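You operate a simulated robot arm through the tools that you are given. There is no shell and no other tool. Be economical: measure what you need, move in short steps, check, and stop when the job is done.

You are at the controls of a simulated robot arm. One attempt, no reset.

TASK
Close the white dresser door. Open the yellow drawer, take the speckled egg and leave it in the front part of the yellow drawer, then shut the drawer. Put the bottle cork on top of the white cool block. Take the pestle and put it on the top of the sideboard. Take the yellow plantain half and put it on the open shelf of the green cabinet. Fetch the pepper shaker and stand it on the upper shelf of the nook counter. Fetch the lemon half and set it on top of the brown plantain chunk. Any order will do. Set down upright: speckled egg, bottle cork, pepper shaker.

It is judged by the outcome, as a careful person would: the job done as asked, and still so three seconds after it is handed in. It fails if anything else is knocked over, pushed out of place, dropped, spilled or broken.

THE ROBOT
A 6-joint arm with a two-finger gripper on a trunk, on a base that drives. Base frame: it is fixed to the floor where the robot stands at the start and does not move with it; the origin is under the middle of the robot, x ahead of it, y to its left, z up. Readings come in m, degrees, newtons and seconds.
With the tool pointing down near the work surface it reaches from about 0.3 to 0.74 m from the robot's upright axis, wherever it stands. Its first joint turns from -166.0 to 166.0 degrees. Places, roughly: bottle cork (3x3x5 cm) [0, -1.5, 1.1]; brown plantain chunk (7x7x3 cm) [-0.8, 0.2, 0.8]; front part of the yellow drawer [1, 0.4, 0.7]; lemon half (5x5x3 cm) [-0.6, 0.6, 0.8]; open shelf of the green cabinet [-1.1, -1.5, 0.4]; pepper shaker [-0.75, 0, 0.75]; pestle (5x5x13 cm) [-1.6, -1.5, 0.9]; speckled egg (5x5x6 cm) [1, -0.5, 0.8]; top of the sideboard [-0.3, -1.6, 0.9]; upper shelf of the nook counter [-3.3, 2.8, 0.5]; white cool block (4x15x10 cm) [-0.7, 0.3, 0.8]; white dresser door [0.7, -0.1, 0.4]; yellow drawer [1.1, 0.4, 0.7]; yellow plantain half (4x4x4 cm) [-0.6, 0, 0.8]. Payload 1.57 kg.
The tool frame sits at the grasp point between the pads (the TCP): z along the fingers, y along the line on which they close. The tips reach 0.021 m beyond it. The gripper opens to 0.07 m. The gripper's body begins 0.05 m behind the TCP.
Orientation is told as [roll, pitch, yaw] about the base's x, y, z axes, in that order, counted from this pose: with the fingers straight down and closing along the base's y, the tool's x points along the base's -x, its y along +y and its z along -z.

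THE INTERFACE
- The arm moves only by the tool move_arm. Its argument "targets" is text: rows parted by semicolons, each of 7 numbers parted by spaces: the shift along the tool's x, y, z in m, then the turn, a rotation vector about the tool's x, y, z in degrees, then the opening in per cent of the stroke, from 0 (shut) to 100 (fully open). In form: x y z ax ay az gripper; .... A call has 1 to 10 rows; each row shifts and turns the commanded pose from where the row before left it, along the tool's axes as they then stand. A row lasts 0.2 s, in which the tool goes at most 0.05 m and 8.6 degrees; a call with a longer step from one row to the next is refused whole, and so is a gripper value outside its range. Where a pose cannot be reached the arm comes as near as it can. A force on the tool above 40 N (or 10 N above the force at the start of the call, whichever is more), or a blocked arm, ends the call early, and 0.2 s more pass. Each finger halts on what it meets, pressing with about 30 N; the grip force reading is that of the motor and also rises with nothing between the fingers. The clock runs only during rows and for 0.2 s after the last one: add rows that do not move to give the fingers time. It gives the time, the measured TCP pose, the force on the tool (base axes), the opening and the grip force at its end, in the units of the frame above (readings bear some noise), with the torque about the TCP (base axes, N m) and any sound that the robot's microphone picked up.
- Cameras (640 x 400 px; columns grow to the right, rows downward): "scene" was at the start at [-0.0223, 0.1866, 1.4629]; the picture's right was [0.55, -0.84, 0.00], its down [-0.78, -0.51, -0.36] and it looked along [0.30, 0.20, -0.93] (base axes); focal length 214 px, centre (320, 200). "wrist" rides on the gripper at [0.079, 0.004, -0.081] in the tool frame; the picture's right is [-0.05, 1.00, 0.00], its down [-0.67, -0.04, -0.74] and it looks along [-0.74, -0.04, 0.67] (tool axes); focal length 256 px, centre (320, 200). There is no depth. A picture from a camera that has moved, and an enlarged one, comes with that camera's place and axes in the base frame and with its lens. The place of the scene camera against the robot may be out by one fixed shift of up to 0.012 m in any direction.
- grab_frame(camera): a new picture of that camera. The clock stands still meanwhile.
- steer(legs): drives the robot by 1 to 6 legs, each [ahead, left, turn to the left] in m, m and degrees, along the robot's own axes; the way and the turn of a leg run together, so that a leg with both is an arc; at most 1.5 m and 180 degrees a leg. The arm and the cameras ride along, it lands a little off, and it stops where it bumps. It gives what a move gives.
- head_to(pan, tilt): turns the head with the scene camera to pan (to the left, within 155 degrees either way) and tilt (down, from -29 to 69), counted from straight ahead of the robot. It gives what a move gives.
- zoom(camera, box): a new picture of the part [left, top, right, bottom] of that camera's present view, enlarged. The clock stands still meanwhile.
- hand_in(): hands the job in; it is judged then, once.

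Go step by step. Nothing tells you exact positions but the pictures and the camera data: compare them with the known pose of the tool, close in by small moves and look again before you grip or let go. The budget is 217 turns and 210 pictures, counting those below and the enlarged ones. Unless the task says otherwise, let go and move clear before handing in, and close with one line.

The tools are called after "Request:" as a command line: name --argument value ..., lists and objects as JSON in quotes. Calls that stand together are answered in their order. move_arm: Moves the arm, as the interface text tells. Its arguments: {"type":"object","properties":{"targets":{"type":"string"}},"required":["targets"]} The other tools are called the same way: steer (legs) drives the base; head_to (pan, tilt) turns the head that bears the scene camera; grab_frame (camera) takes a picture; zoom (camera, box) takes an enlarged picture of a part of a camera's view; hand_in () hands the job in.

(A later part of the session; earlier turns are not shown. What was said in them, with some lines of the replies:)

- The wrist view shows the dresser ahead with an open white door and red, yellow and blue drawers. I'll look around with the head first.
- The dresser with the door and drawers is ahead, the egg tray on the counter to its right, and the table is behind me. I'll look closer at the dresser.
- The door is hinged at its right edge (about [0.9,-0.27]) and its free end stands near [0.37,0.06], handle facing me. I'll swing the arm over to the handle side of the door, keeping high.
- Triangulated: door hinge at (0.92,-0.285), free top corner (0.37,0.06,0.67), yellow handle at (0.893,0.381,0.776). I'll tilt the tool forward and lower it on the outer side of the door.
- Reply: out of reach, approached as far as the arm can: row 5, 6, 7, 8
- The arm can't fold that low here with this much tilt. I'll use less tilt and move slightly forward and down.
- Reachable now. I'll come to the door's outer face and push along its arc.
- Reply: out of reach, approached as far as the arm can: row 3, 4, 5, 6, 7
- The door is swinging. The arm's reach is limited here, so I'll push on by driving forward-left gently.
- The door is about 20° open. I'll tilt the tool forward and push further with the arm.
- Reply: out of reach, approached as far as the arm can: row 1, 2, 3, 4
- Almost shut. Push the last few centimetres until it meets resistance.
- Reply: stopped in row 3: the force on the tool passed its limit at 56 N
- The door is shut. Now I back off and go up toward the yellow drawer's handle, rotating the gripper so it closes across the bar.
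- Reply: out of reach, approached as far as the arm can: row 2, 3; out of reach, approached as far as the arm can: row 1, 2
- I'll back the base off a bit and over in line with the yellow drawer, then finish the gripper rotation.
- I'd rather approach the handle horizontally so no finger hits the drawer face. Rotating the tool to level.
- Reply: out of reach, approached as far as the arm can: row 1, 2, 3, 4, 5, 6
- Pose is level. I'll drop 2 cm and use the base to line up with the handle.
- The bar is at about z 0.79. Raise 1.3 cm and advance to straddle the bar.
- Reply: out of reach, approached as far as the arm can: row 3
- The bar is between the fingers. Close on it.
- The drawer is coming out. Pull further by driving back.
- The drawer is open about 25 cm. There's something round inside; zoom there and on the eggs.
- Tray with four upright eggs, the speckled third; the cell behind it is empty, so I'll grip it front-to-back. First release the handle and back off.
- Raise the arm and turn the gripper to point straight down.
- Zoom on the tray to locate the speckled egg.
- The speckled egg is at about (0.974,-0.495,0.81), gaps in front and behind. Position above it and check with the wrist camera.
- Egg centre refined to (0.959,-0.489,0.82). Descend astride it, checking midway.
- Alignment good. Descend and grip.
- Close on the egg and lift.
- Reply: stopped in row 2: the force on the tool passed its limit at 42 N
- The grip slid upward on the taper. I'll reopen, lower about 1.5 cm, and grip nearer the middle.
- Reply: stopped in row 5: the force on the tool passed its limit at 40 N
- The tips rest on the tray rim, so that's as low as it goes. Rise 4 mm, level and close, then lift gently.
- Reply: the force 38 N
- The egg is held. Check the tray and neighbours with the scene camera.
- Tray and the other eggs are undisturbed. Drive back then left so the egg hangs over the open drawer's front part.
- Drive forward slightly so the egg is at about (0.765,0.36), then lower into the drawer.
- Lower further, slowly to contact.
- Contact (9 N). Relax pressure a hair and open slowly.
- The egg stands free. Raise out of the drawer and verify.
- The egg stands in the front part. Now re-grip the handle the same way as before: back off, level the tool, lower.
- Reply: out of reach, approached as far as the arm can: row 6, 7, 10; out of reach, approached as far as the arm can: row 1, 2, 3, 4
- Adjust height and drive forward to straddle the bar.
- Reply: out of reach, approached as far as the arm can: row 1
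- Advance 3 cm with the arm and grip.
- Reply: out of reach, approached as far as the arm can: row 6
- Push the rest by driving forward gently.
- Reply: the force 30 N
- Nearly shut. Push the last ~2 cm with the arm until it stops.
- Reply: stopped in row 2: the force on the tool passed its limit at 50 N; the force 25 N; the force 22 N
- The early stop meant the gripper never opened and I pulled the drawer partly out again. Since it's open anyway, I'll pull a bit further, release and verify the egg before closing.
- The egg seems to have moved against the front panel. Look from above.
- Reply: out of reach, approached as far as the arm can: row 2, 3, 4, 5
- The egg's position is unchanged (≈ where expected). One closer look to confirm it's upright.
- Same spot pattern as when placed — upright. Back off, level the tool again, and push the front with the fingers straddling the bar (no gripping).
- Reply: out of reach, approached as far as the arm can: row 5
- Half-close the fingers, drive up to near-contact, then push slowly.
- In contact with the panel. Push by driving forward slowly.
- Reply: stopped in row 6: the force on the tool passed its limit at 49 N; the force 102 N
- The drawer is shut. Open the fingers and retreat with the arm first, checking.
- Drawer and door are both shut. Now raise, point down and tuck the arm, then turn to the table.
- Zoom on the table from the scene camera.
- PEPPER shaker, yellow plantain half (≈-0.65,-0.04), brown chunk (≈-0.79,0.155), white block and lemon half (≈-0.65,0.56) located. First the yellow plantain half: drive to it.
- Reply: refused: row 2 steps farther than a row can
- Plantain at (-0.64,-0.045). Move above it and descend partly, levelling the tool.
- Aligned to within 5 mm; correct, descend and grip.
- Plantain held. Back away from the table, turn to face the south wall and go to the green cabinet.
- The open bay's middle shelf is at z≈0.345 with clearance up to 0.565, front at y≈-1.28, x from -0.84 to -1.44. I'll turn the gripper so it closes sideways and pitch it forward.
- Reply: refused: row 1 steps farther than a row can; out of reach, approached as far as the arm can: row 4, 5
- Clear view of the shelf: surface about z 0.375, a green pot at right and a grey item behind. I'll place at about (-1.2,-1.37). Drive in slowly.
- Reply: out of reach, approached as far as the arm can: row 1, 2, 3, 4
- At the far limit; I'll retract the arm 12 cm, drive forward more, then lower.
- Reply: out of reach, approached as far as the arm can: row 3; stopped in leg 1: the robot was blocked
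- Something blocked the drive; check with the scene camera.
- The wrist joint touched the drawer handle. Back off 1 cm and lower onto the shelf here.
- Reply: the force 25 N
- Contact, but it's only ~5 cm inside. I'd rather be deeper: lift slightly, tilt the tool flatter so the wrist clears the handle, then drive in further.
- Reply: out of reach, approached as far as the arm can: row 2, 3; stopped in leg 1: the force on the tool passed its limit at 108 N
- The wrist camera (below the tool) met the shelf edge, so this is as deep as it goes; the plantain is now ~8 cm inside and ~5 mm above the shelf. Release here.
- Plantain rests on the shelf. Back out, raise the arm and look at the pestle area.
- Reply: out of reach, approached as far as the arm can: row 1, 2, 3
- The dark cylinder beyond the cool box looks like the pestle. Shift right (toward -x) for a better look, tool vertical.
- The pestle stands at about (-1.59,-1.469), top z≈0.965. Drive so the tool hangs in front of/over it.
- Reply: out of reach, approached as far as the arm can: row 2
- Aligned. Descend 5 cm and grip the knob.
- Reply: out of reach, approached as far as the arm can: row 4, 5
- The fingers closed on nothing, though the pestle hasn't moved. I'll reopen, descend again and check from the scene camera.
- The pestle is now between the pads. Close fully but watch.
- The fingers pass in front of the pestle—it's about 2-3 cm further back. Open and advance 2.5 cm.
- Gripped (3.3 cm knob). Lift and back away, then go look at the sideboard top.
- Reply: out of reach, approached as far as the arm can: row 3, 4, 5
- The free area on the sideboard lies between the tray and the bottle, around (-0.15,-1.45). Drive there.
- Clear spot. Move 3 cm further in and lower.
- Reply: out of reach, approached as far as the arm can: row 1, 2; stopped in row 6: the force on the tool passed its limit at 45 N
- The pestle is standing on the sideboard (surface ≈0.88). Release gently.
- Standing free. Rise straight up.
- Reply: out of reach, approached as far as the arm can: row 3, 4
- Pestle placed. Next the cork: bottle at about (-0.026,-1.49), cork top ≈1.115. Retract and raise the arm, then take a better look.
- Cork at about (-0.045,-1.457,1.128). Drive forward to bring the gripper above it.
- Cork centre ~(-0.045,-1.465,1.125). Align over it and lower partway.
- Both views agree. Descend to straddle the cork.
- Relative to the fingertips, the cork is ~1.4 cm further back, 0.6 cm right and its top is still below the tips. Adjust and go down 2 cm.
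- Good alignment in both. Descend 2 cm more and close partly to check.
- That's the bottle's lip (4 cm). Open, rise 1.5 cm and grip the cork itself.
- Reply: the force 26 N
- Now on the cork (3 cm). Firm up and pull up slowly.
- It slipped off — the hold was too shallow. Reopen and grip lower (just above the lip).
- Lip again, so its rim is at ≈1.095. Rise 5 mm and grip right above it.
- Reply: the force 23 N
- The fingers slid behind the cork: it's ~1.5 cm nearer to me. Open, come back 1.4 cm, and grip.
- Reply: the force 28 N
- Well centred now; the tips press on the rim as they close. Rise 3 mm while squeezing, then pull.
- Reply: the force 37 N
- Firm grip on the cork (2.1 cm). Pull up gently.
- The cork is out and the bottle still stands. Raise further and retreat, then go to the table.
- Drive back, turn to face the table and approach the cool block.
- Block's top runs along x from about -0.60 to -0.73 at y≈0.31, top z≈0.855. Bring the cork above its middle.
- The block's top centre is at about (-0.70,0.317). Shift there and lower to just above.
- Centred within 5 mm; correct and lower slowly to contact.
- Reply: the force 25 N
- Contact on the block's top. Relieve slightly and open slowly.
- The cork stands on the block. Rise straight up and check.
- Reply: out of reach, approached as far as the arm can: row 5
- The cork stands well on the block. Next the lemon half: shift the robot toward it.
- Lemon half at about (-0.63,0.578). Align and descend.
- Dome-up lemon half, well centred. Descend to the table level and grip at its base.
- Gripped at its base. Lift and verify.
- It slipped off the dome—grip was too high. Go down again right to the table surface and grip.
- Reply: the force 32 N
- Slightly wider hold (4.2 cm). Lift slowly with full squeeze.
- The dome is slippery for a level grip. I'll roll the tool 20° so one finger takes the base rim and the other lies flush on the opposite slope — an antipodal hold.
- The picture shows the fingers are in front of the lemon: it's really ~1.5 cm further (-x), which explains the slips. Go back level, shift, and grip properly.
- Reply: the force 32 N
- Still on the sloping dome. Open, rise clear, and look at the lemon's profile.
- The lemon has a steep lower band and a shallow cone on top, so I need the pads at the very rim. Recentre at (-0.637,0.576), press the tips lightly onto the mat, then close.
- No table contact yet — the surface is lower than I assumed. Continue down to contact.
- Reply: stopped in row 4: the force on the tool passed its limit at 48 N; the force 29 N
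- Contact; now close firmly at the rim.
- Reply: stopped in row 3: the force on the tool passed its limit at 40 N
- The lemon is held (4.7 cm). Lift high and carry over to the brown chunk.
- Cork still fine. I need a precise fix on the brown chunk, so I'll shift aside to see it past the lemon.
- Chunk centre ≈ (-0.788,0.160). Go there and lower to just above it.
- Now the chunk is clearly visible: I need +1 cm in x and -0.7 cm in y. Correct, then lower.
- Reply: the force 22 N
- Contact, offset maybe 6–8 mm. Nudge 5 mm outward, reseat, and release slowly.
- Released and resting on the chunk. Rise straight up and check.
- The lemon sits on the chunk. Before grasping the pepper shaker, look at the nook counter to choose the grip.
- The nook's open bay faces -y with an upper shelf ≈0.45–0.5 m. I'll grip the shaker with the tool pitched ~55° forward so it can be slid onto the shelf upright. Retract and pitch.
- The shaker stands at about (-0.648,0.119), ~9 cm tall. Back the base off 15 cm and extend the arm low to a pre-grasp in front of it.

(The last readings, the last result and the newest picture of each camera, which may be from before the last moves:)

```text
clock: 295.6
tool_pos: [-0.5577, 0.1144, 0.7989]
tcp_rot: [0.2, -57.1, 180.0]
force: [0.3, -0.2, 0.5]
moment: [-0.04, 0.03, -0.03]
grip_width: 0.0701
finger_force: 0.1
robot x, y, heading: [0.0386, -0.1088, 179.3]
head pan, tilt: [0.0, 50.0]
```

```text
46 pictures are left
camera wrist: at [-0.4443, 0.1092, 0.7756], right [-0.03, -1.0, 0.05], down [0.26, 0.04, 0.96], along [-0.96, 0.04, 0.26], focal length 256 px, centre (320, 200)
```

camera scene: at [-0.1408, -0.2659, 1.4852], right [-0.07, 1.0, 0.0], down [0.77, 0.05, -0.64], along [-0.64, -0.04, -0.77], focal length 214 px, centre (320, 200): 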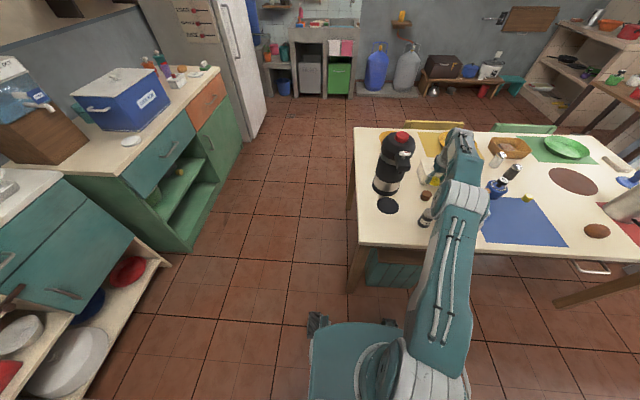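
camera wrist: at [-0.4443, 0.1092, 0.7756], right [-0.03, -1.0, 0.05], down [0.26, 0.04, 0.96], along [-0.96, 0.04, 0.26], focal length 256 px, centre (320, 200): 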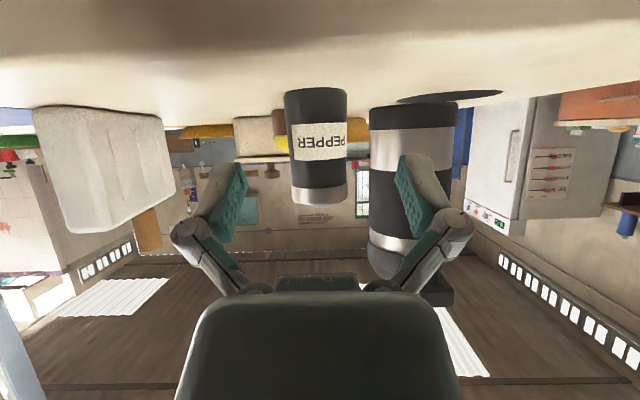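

Centred on the PEPPER shaker. Advance 9 cm and close.

Request:
move_arm --targets "-.0164 .001 .0252 0 0 0 100;-.0164 0 .0252 0 0 0 100;-.0164 0 .0252 0 0 0 100;0 0 0 0 0 0 100"

Request:
grab_frame --camera "wrist"

```text
clock: 296.6
tool_pos: [-0.6465, 0.1113, 0.8027]
tcp_rot: [0.2, -57.1, 180.0]
force: [-0.3, -0.2, 0.9]
moment: [0.04, 0.01, 0.0]
grip_width: 0.0699
finger_force: 0.2
robot x, y, heading: [0.0408, -0.1052, 179.2]
head pan, tilt: [0.0, 50.0]
```

```text
45 pictures are left
camera wrist: at [-0.5336, 0.1065, 0.779], right [-0.03, -1.0, 0.05], down [0.26, 0.04, 0.96], along [-0.96, 0.04, 0.26], focal length 256 px, centre (320, 200)
```

wrist: 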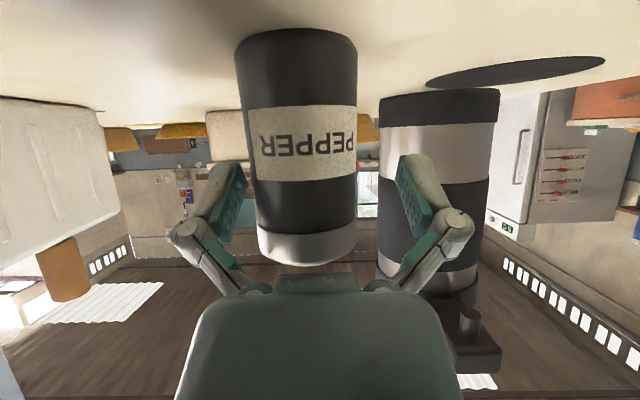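

Shift 7 mm to centre, then close.

Request:
move_arm --targets "0 -.007 0 0 0 0 100;0 0 0 0 0 0 80;0 0 0 0 0 0 60;0 0 0 0 0 0 45;0 0 0 0 0 0 45"

Request:
grab_frame --camera "wrist"

```text
clock: 297.8
tool_pos: [-0.6459, 0.1172, 0.8019]
tcp_rot: [0.2, -57.2, 179.8]
force: [0.3, 0.2, 2.1]
moment: [-0.04, 0.05, 0.0]
grip_width: 0.0408
finger_force: 30.0
robot x, y, heading: [0.0381, -0.1076, 179.1]
head pan, tilt: [0.0, 50.0]
```

```text
44 pictures are left
camera wrist: at [-0.5342, 0.1137, 0.7788], right [-0.03, -1.0, 0.05], down [0.26, 0.04, 0.96], along [-0.96, 0.04, 0.26], focal length 256 px, centre (320, 200)
```

wrist: 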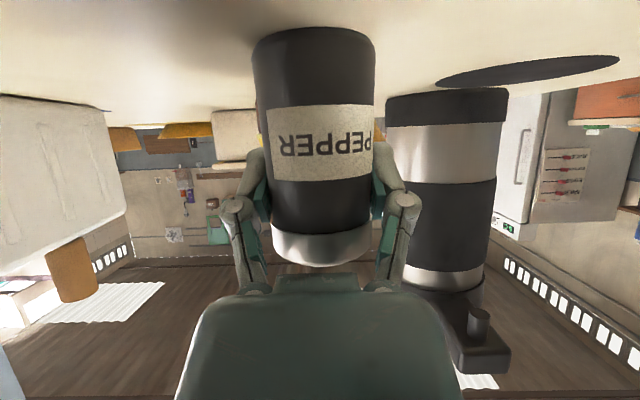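

Shaker gripped (4.1 cm). Lift, pull back, and drive around the table's south side toward the nook.

Request:
move_arm --targets "-.02 0 -.013 0 0 0 40;-.04 0 -.026 0 0 0 40;-.04 0 -.026 0 0 0 40;-.04 0 -.026 0 0 0 40;.02 0 -.038 0 0 0 40;.02 0 -.038 0 0 0 40;.02 0 -.038 0 0 0 40;.02 0 -.038 0 0 0 40"

Request:
steer --legs '[[0, 0.58, 0], [1.2, 0, 0], [1.2, 0, 0]]'

Request:
head_to --pan -70 --tilt 25

Request:
grab_frame --camera "scene"

```text
clock: 299.6
tool_pos: [-0.473, 0.1206, 0.9832]
tcp_rot: [0.3, -57.0, -180.0]
force: [0.5, 0.1, -0.2]
moment: [-0.03, 0.08, 0.01]
grip_width: 0.0408
finger_force: 30.0
robot x, y, heading: [0.0394, -0.1042, 179.2]
head pan, tilt: [0.0, 50.0]
```

```text
clock: 314.2
tool_pos: [-2.8603, -0.3731, 0.9836]
tcp_rot: [0.2, -57.0, 177.6]
force: [0.3, -0.9, -0.8]
moment: [0.02, 0.0, 0.03]
grip_width: 0.0404
finger_force: 30.3
robot x, y, heading: [-2.358, -0.6245, 176.7]
head pan, tilt: [0.0, 50.0]
```

```text
clock: 315.6
tool_pos: [-2.8602, -0.3734, 0.984]
tcp_rot: [0.3, -57.1, 177.5]
force: [0.3, 0.3, -0.4]
moment: [-0.01, -0.01, 0.03]
grip_width: 0.0404
finger_force: 29.9
robot x, y, heading: [-2.3551, -0.624, 176.7]
head pan, tilt: [-70.0, 25.0]
```

```text
43 pictures are left
camera scene: at [-2.3452, -0.6933, 1.5227], right [0.96, 0.29, 0.0], down [0.12, -0.41, -0.91], along [-0.26, 0.87, -0.42], focal length 214 px, centre (320, 200)
```

scene: 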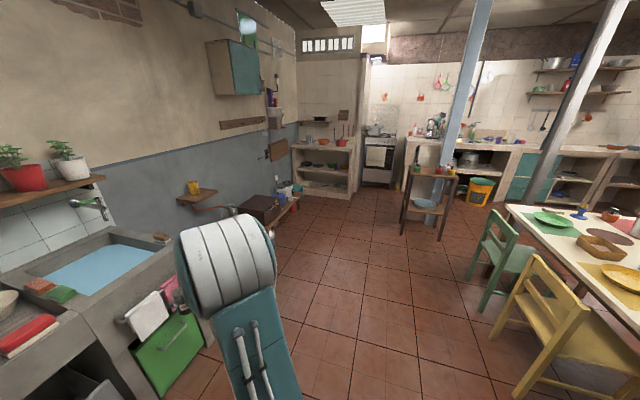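

Clear aisle to the nook. Zoom in on it.

Request:
zoom --camera "scene" --box '[250, 110, 460, 250]'

```text
2.86 times, centred on (355, 180) of scene
camera zoom: at [-2.3452, -0.6933, 1.5227], right [0.96, 0.29, 0.0], down [0.12, -0.41, -0.91], along [-0.26, 0.87, -0.42], focal length 613 px, centre (220, 257)
```

zoom: 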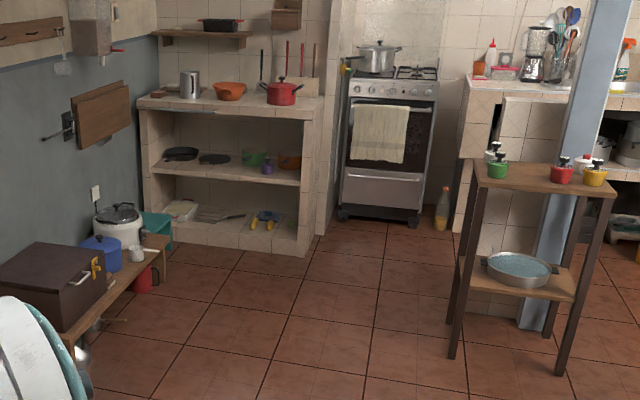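

Nook: front y≈2.64, x −3.79…−2.80, upper shelf surface z≈0.44, bay top ≈0.78; its front strip around x≈−3.2 is free. Drive up the aisle.

Request:
steer --legs '[[0, 0, -86.7], [1.2, 0.45, 0], [0.7, 0, 0]]'

Request:
head_to --pan 15 --tilt 40

Request:
grab_frame --camera "scene"

```text
clock: 329.2
tool_pos: [-2.5402, 1.7727, 0.9841]
tcp_rot: [0.3, -57.1, 89.5]
force: [0.8, -0.7, -0.5]
moment: [-0.01, -0.01, -0.02]
grip_width: 0.0409
finger_force: 30.0
robot x, y, heading: [-2.7742, 1.2621, 88.7]
head pan, tilt: [-70.0, 25.0]
```

```text
clock: 330.8
tool_pos: [-2.541, 1.7735, 0.983]
tcp_rot: [0.3, -57.1, 89.4]
force: [-0.4, -0.1, -1.4]
moment: [-0.01, -0.01, 0.03]
grip_width: 0.0407
finger_force: 30.2
robot x, y, heading: [-2.7729, 1.2619, 88.6]
head pan, tilt: [15.0, 40.0]
```

```text
41 pictures are left
camera scene: at [-2.9587, 1.289, 1.4994], right [0.97, 0.24, 0.0], down [0.15, -0.63, -0.77], along [-0.18, 0.74, -0.64], focal length 214 px, centre (320, 200)
```

scene: 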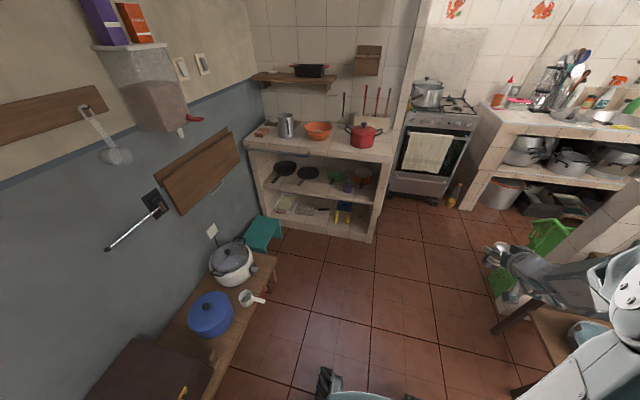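

Request:
zoom --camera "scene" --box '[240, 120, 420, 250]'

```text
3.08 times, centred on (330, 185) of scene
camera zoom: at [-2.9587, 1.289, 1.4994], right [0.97, 0.24, 0.0], down [0.15, -0.63, -0.77], along [-0.18, 0.74, -0.64], focal length 660 px, centre (289, 246)
```

zoom: 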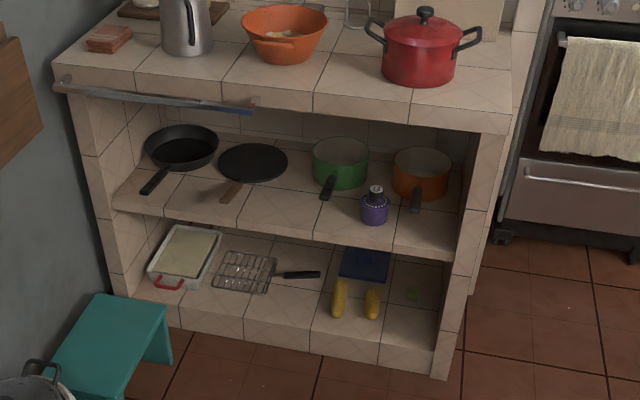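

I'll use the free front spot at about (-3.33,2.69) between pan handles. First swing the arm to the left side of the robot.

Request:
move_arm --targets "0 .049 0 0 0 0 40;0 .049 0 0 0 0 40;0 .049 0 0 0 0 40;0 .049 0 0 0 0 40;0 .049 0 0 0 0 40;0 .049 0 0 0 0 40;0 .049 0 0 0 0 40;0 .049 0 0 0 0 40;0 .049 0 0 0 0 40;0 .049 0 0 0 0 40"

Request:
steer --legs '[[0.45, 0.28, 1.2]]'

Request:
grab_frame --camera "scene"

```text
clock: 333.0
tool_pos: [-2.737, 1.7749, 0.9907]
tcp_rot: [0.6, -57.0, 89.6]
force: [-0.2, 0.4, -1.1]
moment: [0.03, 0.02, -0.02]
grip_width: 0.0409
finger_force: 29.8
out of reach, approached as far as the arm can: row 5, 6, 7, 8, 9, 10
robot x, y, heading: [-2.7725, 1.2644, 88.8]
head pan, tilt: [15.0, 40.0]
```

```text
clock: 336.0
tool_pos: [-3.0227, 2.2175, 0.9897]
tcp_rot: [0.7, -57.0, 90.3]
force: [-0.5, -0.7, -1.1]
moment: [-0.01, 0.0, -0.04]
grip_width: 0.0407
finger_force: 29.8
robot x, y, heading: [-3.0521, 1.7062, 89.8]
head pan, tilt: [15.0, 40.0]
```

```text
39 pictures are left
camera scene: at [-3.2373, 1.7285, 1.4994], right [0.97, 0.25, 0.0], down [0.16, -0.62, -0.77], along [-0.19, 0.74, -0.64], focal length 214 px, centre (320, 200)
```

scene: 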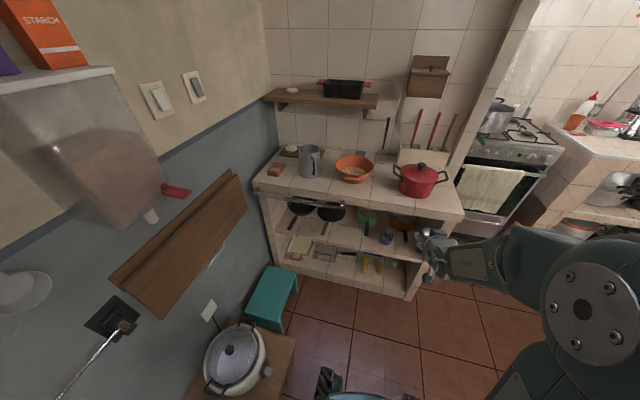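

The arm can't swing further left, so I'll turn the base ~24° left and enter obliquely. Turn, then extend low in front of the nook.

Request:
steer --legs '[[0, 0, 24]]'

Request:
move_arm --targets ".0175 0 .0451 0 0 0 40;.0175 0 .0451 0 0 0 40;.0175 0 .0451 0 0 0 40;.02 0 .04 0 0 0 40;.035 0 .03 0 0 0 40;.035 0 .03 0 0 0 40;.035 0 .025 0 0 0 40;.035 0 .025 0 0 0 40;.035 0 .025 0 0 0 40;.035 0 .025 0 0 0 40"

Request:
grab_frame --camera "wrist"

```text
clock: 337.6
tool_pos: [-3.2337, 2.1857, 0.9906]
tcp_rot: [0.6, -57.0, 114.5]
force: [0.5, -0.2, -0.2]
moment: [0.0, -0.01, 0.06]
grip_width: 0.0406
finger_force: 29.9
robot x, y, heading: [-3.0518, 1.7055, 113.6]
head pan, tilt: [15.0, 40.0]
```

```text
clock: 339.9
tool_pos: [-3.2514, 2.3598, 0.5852]
tcp_rot: [2.9, -57.0, 112.7]
force: [-0.2, 1.0, -1.3]
moment: [0.03, -0.02, -0.05]
grip_width: 0.0409
finger_force: 29.5
out of reach, approached as far as the arm can: row 1, 2, 3, 4, 5, 6, 7, 8, 9, 10
robot x, y, heading: [-3.0527, 1.7059, 113.7]
head pan, tilt: [15.0, 40.0]
```

```text
38 pictures are left
camera wrist: at [-3.2084, 2.2565, 0.5622], right [-0.92, -0.4, 0.07], down [0.17, -0.21, 0.96], along [-0.37, 0.89, 0.26], focal length 256 px, centre (320, 200)
```

wrist: 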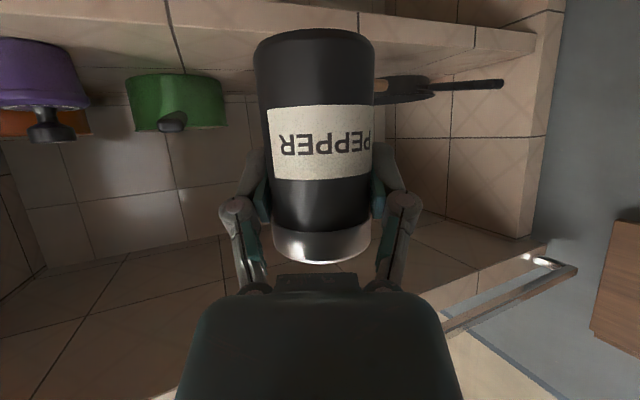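

The wooden pan handle is straight ahead, so I need to enter ~6 cm further right. First lower a bit closer to the robot.

Request:
move_arm --targets ".023 0 -.005 -1.5 0 0 40;.023 0 -.005 -1.4 0 0 40;.015 0 -.003 0 0 0 40;0 0 0 0 0 0 40"

Request:
steer --legs '[[0.12, -0.065, 0]]'

Request:
grab_frame --camera "wrist"

```text
clock: 340.9
tool_pos: [-3.2338, 2.3194, 0.5387]
tcp_rot: [4.8, -56.8, 113.6]
force: [-0.5, 0.0, -0.2]
moment: [-0.03, 0.01, -0.02]
grip_width: 0.0406
finger_force: 29.6
out of reach, approached as far as the arm can: row 3
robot x, y, heading: [-3.0579, 1.7081, 113.4]
head pan, tilt: [15.0, 40.0]
```

```text
clock: 342.2
tool_pos: [-3.2218, 2.4568, 0.5397]
tcp_rot: [4.6, -56.7, 113.7]
force: [-0.3, -0.4, -1.2]
moment: [0.01, 0.04, 0.0]
grip_width: 0.041
finger_force: 30.2
robot x, y, heading: [-3.0422, 1.8386, 113.4]
head pan, tilt: [15.0, 40.0]
```

```text
37 pictures are left
camera wrist: at [-3.1749, 2.355, 0.517], right [-0.9, -0.44, 0.09], down [0.19, -0.19, 0.96], along [-0.4, 0.88, 0.26], focal length 256 px, centre (320, 200)
```

wrist: 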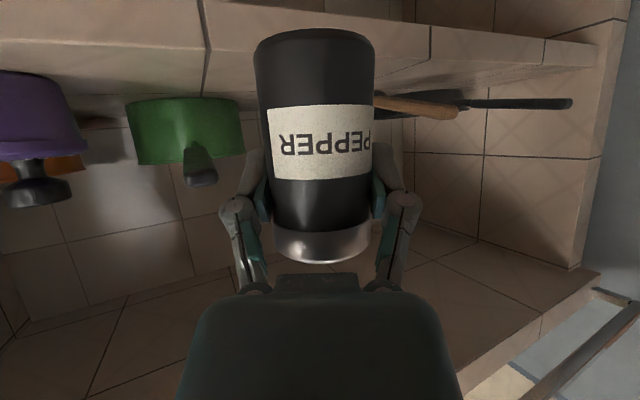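

Path to the target is open but the bench corner limits the base. I'll move the base right, turn further left (~130°) and enter from there.

Request:
steer --legs '[[-0.04, -0.23, 0], [0, 0, 16.6]]'

Request:
grab_frame --camera "wrist"

Request:
grab_frame --camera "scene"

```text
clock: 344.9
tool_pos: [-3.1537, 2.4395, 0.54]
tcp_rot: [5.0, -57.0, 129.7]
force: [0.1, -0.1, -1.0]
moment: [-0.02, 0.03, 0.03]
grip_width: 0.0407
finger_force: 30.6
robot x, y, heading: [-2.8074, 1.897, 129.7]
head pan, tilt: [15.0, 40.0]
```

```text
36 pictures are left
camera wrist: at [-3.0799, 2.3554, 0.5171], right [-0.74, -0.67, 0.09], down [0.24, -0.13, 0.96], along [-0.63, 0.73, 0.26], focal length 256 px, centre (320, 200)
```

wrist: 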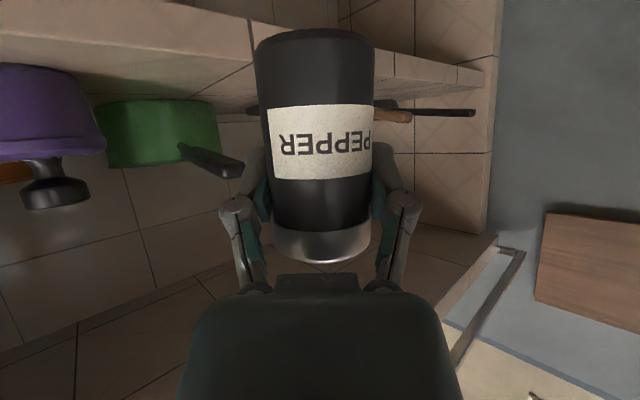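

```text
35 pictures are left
camera scene: at [-2.9683, 1.8049, 1.4995], right [0.58, 0.82, 0.0], down [0.53, -0.37, -0.77], along [-0.63, 0.44, -0.64], focal length 214 px, centre (320, 200)
```

scene: 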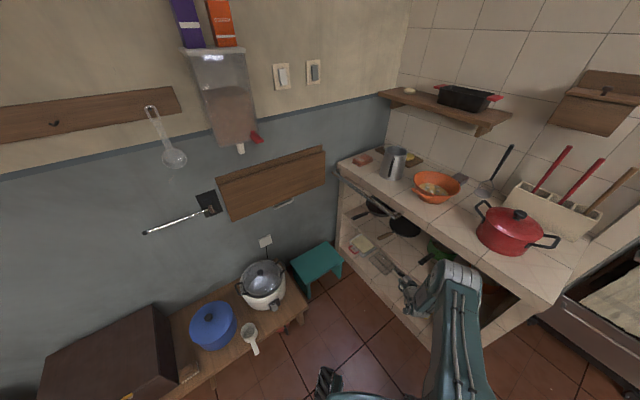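

The green pot's handle sticks out near (-3.18,2.58); my entry lane passes left of it. Shift 1.5 cm left, level the roll, and advance partway.

Request:
move_arm --targets "0 0 0 4.8 0 0 40;0 0 0 0 0 0 40"

Request:
steer --legs '[[0.14, 0.018, 0]]'

Request:
grab_frame --camera "wrist"

```text
clock: 345.5
tool_pos: [-3.1593, 2.4566, 0.5393]
tcp_rot: [4.7, -56.4, 126.1]
force: [-0.2, -0.2, -1.1]
moment: [0.0, 0.02, 0.0]
grip_width: 0.0407
finger_force: 29.9
out of reach, approached as far as the arm can: row 1
robot x, y, heading: [-2.8118, 1.898, 129.7]
head pan, tilt: [15.0, 40.0]
```

```text
clock: 346.8
tool_pos: [-3.2582, 2.5497, 0.5405]
tcp_rot: [4.8, -56.4, 126.1]
force: [0.5, 0.2, -1.9]
moment: [-0.02, 0.03, 0.02]
grip_width: 0.0406
finger_force: 30.5
robot x, y, heading: [-2.9085, 1.9925, 129.9]
head pan, tilt: [15.0, 40.0]
```

```text
34 pictures are left
camera wrist: at [-3.1899, 2.4612, 0.5175], right [-0.78, -0.62, 0.09], down [0.22, -0.14, 0.96], along [-0.58, 0.77, 0.25], focal length 256 px, centre (320, 200)
```

wrist: 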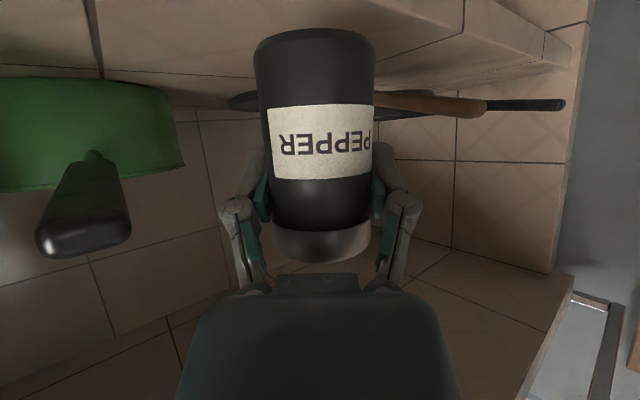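

Lane is clear. Advance the remaining 15 cm.

Request:
steer --legs '[[0.15, 0, 0]]'

Request:
grab_frame --camera "wrist"

```text
clock: 348.1
tool_pos: [-3.3317, 2.6142, 0.5148]
tcp_rot: [6.5, -52.9, 125.2]
force: [0.3, 0.1, -1.1]
moment: [0.01, -0.01, 0.0]
grip_width: 0.0407
finger_force: 30.2
robot x, y, heading: [-2.993, 2.0824, 129.9]
head pan, tilt: [15.0, 40.0]
stopped in leg 1: the robot was blocked; the commanded pose is now the measured one
```

```text
33 pictures are left
camera wrist: at [-3.2627, 2.5257, 0.4993], right [-0.78, -0.62, 0.11], down [0.2, -0.08, 0.98], along [-0.6, 0.78, 0.19], focal length 256 px, centre (320, 200)
```

wrist: 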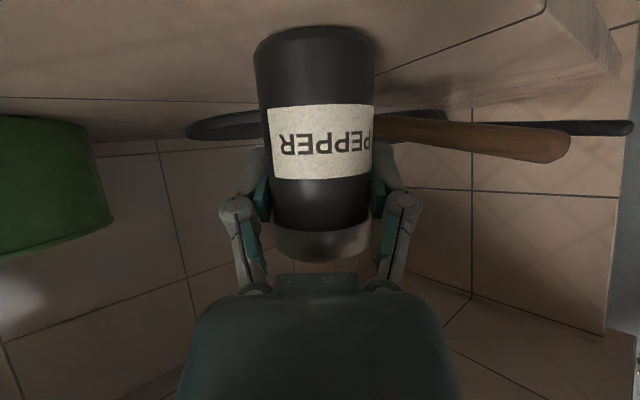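

Blocked; check what touched.

Request:
zoom --camera "scene" --box '[320, 150, 520, 350]'

```text
2.00 times, centred on (420, 250) of scene
camera zoom: at [-3.1606, 1.9802, 1.498], right [0.57, 0.82, 0.01], down [0.53, -0.37, -0.76], along [-0.62, 0.44, -0.64], focal length 429 px, centre (120, 100)
```

zoom: 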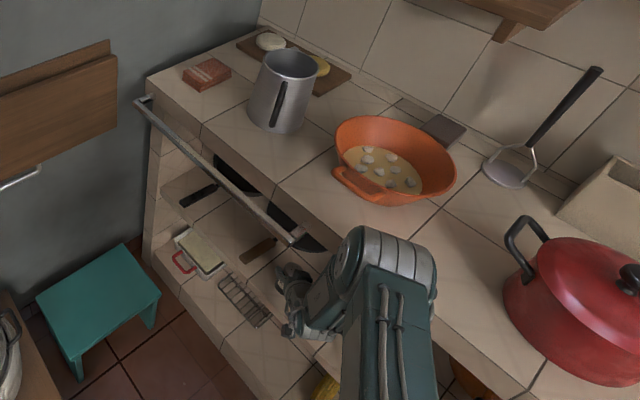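

The upper wrist joint meets the counter edge/rail. Back off, flatten the tilt by ~17° to lower the wrist (I'll press the shaker flat upright on the shelf before release).

Request:
steer --legs '[[-0.1, 0, 0]]'

Request:
move_arm --targets "0 0 0 0 -8.5 0 40;0 0 0 0 -8.5 0 40;0 0 0 0 -2 0 40;0 0 0 0 0 0 40"

```text
clock: 349.3
tool_pos: [-3.2608, 2.5459, 0.5145]
tcp_rot: [6.6, -53.0, 124.5]
force: [0.9, -0.5, -0.6]
moment: [-0.01, 0.02, 0.03]
grip_width: 0.0405
finger_force: 29.6
robot x, y, heading: [-2.9293, 2.0055, 129.6]
head pan, tilt: [15.0, 40.0]
```

```text
clock: 350.3
tool_pos: [-3.2595, 2.5605, 0.516]
tcp_rot: [15.0, -72.1, 115.8]
force: [-2.5, -2.1, 20.0]
moment: [-0.31, -0.03, -0.08]
grip_width: 0.0411
finger_force: 29.9
out of reach, approached as far as the arm can: row 2, 3
robot x, y, heading: [-2.9306, 2.007, 129.9]
head pan, tilt: [15.0, 40.0]
```

Request:
grab_frame --camera "wrist"

```text
31 pictures are left
camera wrist: at [-3.2004, 2.4784, 0.464], right [-0.77, -0.63, 0.13], down [0.41, -0.32, 0.85], along [-0.49, 0.71, 0.5], focal length 256 px, centre (320, 200)
```

wrist: 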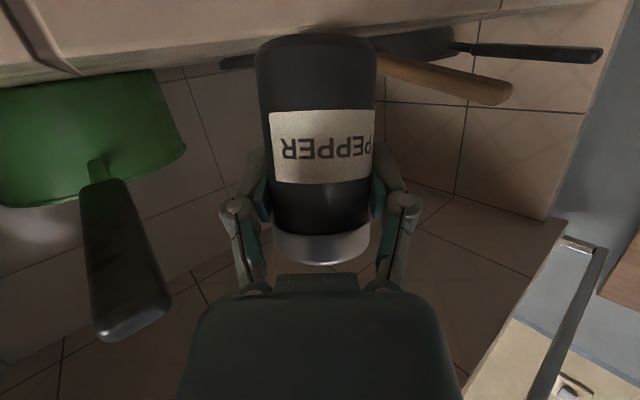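

The shelf surface is nearer z≈0.46, so the base of the shaker is touching. Raise 3.5 cm, then advance.

Request:
move_arm --targets "-.017 0 -.005 0 0 0 40;-.017 0 -.005 0 0 0 40;0 0 0 0 0 0 40"

Request:
steer --legs '[[0.09, 0.0, 0]]'

Request:
grab_frame --camera "wrist"

```text
clock: 351.1
tool_pos: [-3.2606, 2.5709, 0.5452]
tcp_rot: [14.4, -71.7, 116.0]
force: [0.0, -0.2, -0.9]
moment: [0.03, 0.0, 0.01]
grip_width: 0.0409
finger_force: 30.0
out of reach, approached as far as the arm can: row 1, 2
robot x, y, heading: [-2.9225, 2.0086, 129.8]
head pan, tilt: [15.0, 40.0]
```

```text
clock: 352.2
tool_pos: [-3.3204, 2.6375, 0.5463]
tcp_rot: [14.5, -71.6, 116.1]
force: [-0.1, -0.2, -1.3]
moment: [0.01, 0.0, 0.01]
grip_width: 0.041
finger_force: 30.0
robot x, y, heading: [-2.9844, 2.077, 130.3]
head pan, tilt: [15.0, 40.0]
```

```text
30 pictures are left
camera wrist: at [-3.2607, 2.555, 0.4954], right [-0.77, -0.62, 0.13], down [0.4, -0.32, 0.86], along [-0.49, 0.71, 0.5], focal length 256 px, centre (320, 200)
```

wrist: 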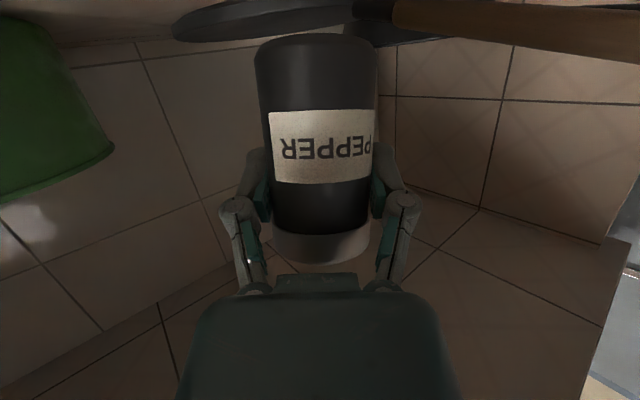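

Clear so far. Advance 4 cm more, then lower.

Request:
steer --legs '[[0.045, 0.0, 0]]'

Request:
move_arm --targets ".007 0 .0022 0 0 0 40;.007 0 .0022 0 0 0 40;.005 0 .0015 0 0 0 40;0 0 0 0 0 0 40"

Request:
zoom --camera "scene" --box '[320, 150, 520, 350]'

```text
clock: 353.2
tool_pos: [-3.3273, 2.6407, 0.5248]
tcp_rot: [16.9, -68.5, 114.2]
force: [0.3, -0.5, -1.2]
moment: [0.01, 0.03, -0.01]
grip_width: 0.041
finger_force: 29.9
robot x, y, heading: [-3.0036, 2.0916, 129.7]
head pan, tilt: [15.0, 40.0]
stopped in leg 1: the robot was blocked; the commanded pose is now the measured one
```

```text
clock: 353.5
tool_pos: [-3.3312, 2.641, 0.5255]
tcp_rot: [20.2, -68.3, 111.5]
force: [-1.6, -48.3, 86.5]
moment: [-10.93, -6.15, -3.59]
grip_width: 0.0408
finger_force: 30.0
robot x, y, heading: [-3.0037, 2.0876, 129.7]
head pan, tilt: [15.0, 40.0]
stopped in row 1: the force on the tool passed its limit at 100 N (the readings are from after the stop); the commanded pose is now the measured one
```

```text
2.00 times, centred on (420, 250) of scene
camera zoom: at [-3.1735, 1.9763, 1.4976], right [0.58, 0.82, 0.01], down [0.53, -0.36, -0.77], along [-0.62, 0.45, -0.64], focal length 429 px, centre (120, 100)
```

zoom: 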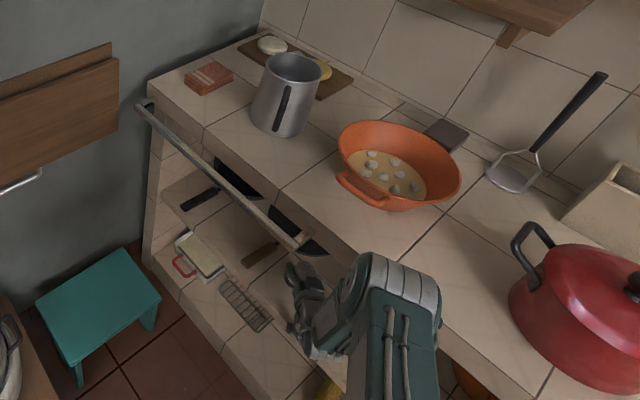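

Contact from below (camera on the shelf edge) and the wrist at the counter. The shaker's foot is already ~5 cm inside the edge. Back 1 cm, raise slightly, and level the gripper's closing axis.

Request:
steer --legs '[[-0.01, 0, 0]]'

Request:
move_arm --targets "-.011 .0015 -.004 0 0 0 40;0 0 0 0 0 -7.9 40;0 0 0 0 0 0 40"

Request:
grab_frame --camera "wrist"

```text
clock: 354.2
tool_pos: [-3.3313, 2.6409, 0.5248]
tcp_rot: [25.2, -67.6, 107.3]
force: [15.5, -48.9, 86.4]
moment: [-10.82, -7.04, -2.11]
grip_width: 0.0408
finger_force: 29.9
robot x, y, heading: [-3.0018, 2.0777, 129.5]
head pan, tilt: [15.0, 40.0]
stopped in leg 1: the force on the tool passed its limit at 125 N (the readings are from after the stop); the commanded pose is now the measured one
```

```text
clock: 354.9
tool_pos: [-3.3309, 2.6342, 0.5186]
tcp_rot: [13.4, -66.7, 121.5]
force: [7.9, -7.0, 32.0]
moment: [-3.04, -2.97, 0.04]
grip_width: 0.041
finger_force: 30.3
out of reach, approached as far as the arm can: row 2
robot x, y, heading: [-3.0056, 2.0809, 130.3]
head pan, tilt: [15.0, 40.0]
stopped in row 3: the force on the tool passed its limit at 166 N (the readings are from after the stop); the commanded pose is now the measured one
```

```text
28 pictures are left
camera wrist: at [-3.2627, 2.5504, 0.4768], right [-0.73, -0.67, 0.14], down [0.38, -0.23, 0.9], along [-0.57, 0.71, 0.42], focal length 256 px, centre (320, 200)
```

wrist: 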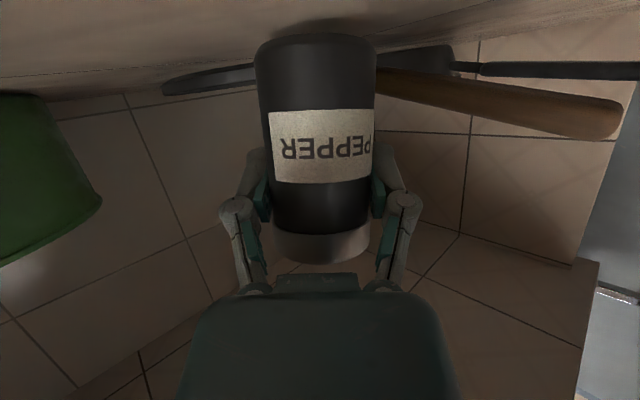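

The shaker's base rests on the shelf, ~4–5 cm inside the edge, tilted only ~10°. I'll open slowly so it settles upright, and check.

Request:
move_arm --targets "0 0 0 0 0 0 56;0 0 0 0 0 0 60"

Request:
grab_frame --camera "wrist"

```text
clock: 355.5
tool_pos: [-3.3309, 2.6328, 0.5186]
tcp_rot: [15.3, -66.7, 120.1]
force: [-3.3, -13.3, 28.6]
moment: [-3.0, -2.0, -1.18]
grip_width: 0.0425
finger_force: 0.2
robot x, y, heading: [-3.0054, 2.0801, 130.2]
head pan, tilt: [15.0, 40.0]
stopped in row 2: the force on the tool passed its limit at 46 N (the readings are from after the stop); the commanded pose is now the measured one
```

```text
27 pictures are left
camera wrist: at [-3.2643, 2.5504, 0.4769], right [-0.72, -0.67, 0.15], down [0.39, -0.22, 0.89], along [-0.57, 0.7, 0.43], focal length 256 px, centre (320, 200)
```

wrist: 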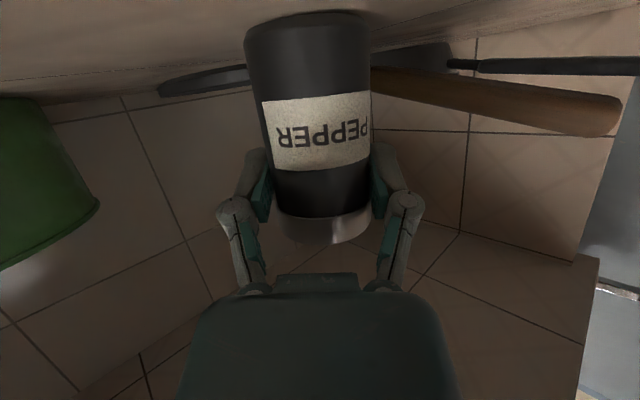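

The shaker settled upright on the shelf. Open fully.

Request:
move_arm --targets "0 0 0 0 0 0 75;0 0 0 0 0 0 100;0 0 0 0 0 0 100"

```text
clock: 356.0
tool_pos: [-3.3331, 2.6328, 0.519]
tcp_rot: [16.8, -66.7, 119.0]
force: [-1.7, -12.6, 27.8]
moment: [-2.99, -2.14, -0.97]
grip_width: 0.0692
finger_force: 0.1
robot x, y, heading: [-3.0062, 2.081, 130.2]
head pan, tilt: [15.0, 40.0]
stopped in row 2: the force on the tool passed its limit at 44 N (the readings are from after the stop); the commanded pose is now the measured one
```

Now retreat straight back in small steps.

Request:
steer --legs '[[-0.03, 0, 0]]'

Request:
grab_frame --camera "wrist"

```text
clock: 356.7
tool_pos: [-3.3308, 2.6326, 0.5202]
tcp_rot: [19.2, -66.7, 116.6]
force: [0.4, -5.1, 12.9]
moment: [-1.33, -1.03, -0.27]
grip_width: 0.0698
finger_force: 0.0
robot x, y, heading: [-3.0057, 2.075, 129.9]
head pan, tilt: [15.0, 40.0]
stopped in leg 1: the force on the tool passed its limit at 56 N (the readings are from after the stop); the commanded pose is now the measured one
```

```text
26 pictures are left
camera wrist: at [-3.2637, 2.5502, 0.477], right [-0.71, -0.68, 0.18], down [0.42, -0.21, 0.88], along [-0.56, 0.71, 0.43], focal length 256 px, centre (320, 200)
```

wrist: 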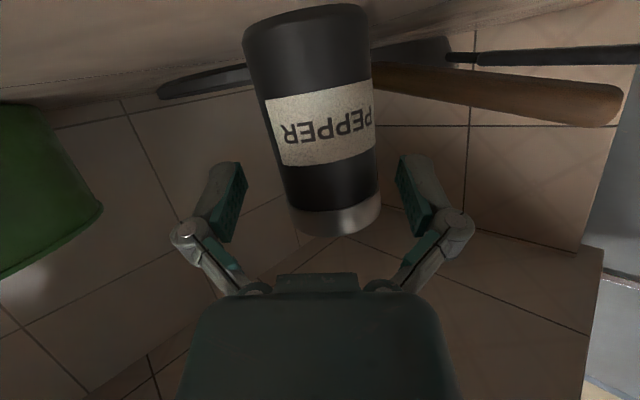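

Upright. Withdraw along the finger axis (back and slightly up).

Request:
move_arm --targets "0 0 -.004 0 0 0 100;0 0 -.006 0 0 0 100;0 0 -.008 0 0 0 100;0 0 -.01 0 0 0 100"

Request:
grab_frame --camera "wrist"

```text
clock: 357.7
tool_pos: [-3.3121, 2.6154, 0.5277]
tcp_rot: [19.1, -66.6, 116.9]
force: [1.1, 1.0, 0.3]
moment: [-0.01, -0.01, 0.0]
grip_width: 0.0699
finger_force: 0.1
robot x, y, heading: [-3.0068, 2.0766, 130.2]
head pan, tilt: [15.0, 40.0]
```

```text
25 pictures are left
camera wrist: at [-3.2448, 2.5335, 0.4859], right [-0.72, -0.67, 0.18], down [0.41, -0.21, 0.89], along [-0.56, 0.71, 0.43], focal length 256 px, centre (320, 200)
```

wrist: 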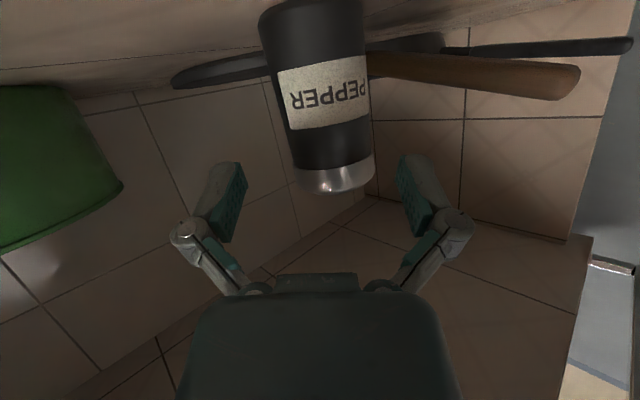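

Freed with no forces, and the shaker stands. Continue out and verify the whole.

Request:
move_arm --targets "0 0 -.02 0 0 0 100;0 0 -.03 0 0 0 100;0 0 -.03 0 0 0 100;0 0 0 0 0 0 100"

Request:
steer --legs '[[-0.2, 0, 0]]'

Request:
grab_frame --camera "wrist"

Request:
grab_frame --camera "scene"

```text
clock: 358.7
tool_pos: [-3.2596, 2.5804, 0.5597]
tcp_rot: [21.3, -66.4, 114.7]
force: [0.5, -0.8, 0.6]
moment: [-0.01, 0.01, -0.01]
grip_width: 0.0701
finger_force: 0.1
out of reach, approached as far as the arm can: row 3
robot x, y, heading: [-3.0043, 2.0771, 130.2]
head pan, tilt: [15.0, 40.0]
```

```text
clock: 360.4
tool_pos: [-3.1302, 2.4213, 0.5585]
tcp_rot: [21.4, -66.3, 115.1]
force: [0.3, 0.0, -0.4]
moment: [-0.01, 0.03, -0.01]
grip_width: 0.0701
finger_force: 0.0
robot x, y, heading: [-2.8696, 1.9178, 130.4]
head pan, tilt: [15.0, 40.0]
```

```text
24 pictures are left
camera wrist: at [-3.0636, 2.3381, 0.5163], right [-0.71, -0.68, 0.19], down [0.43, -0.19, 0.88], along [-0.56, 0.71, 0.43], focal length 256 px, centre (320, 200)
```

wrist: 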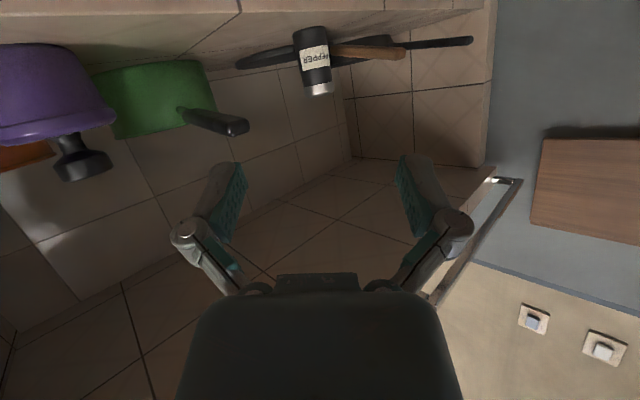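

```text
23 pictures are left
camera scene: at [-3.0311, 1.8233, 1.4994], right [0.57, 0.82, 0.0], down [0.53, -0.37, -0.77], along [-0.63, 0.43, -0.64], focal length 214 px, centre (320, 200)
```

scene: 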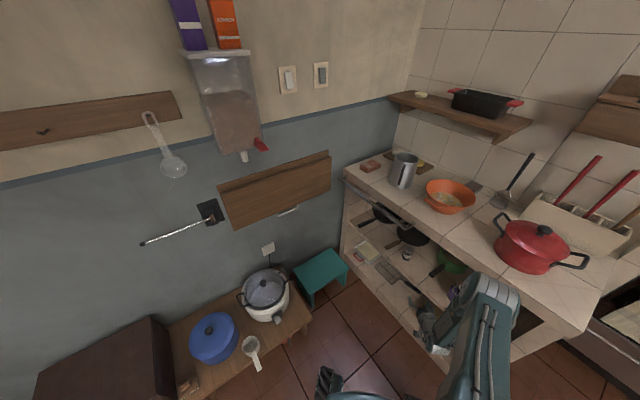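

The pepper shaker stands upright on the nook's upper shelf, the gripper is clear, and every other item was checked in place after I released it. I'm handing in.

Request:
hand_in

```text
The job is handed in.
```

All eight tasks are done and handed in. The dresser door is shut, the speckled egg is in the front part of the closed yellow drawer, and the cork stands on the cool block. The pestle is on the sideboard, the plantain half on the green cabinet's open shelf, the pepper shaker on the nook's upper shelf, and the lemon half on the brown chunk. I didn't see the egg after the final close; it was upright when I last looked, just before I shut the drawer.
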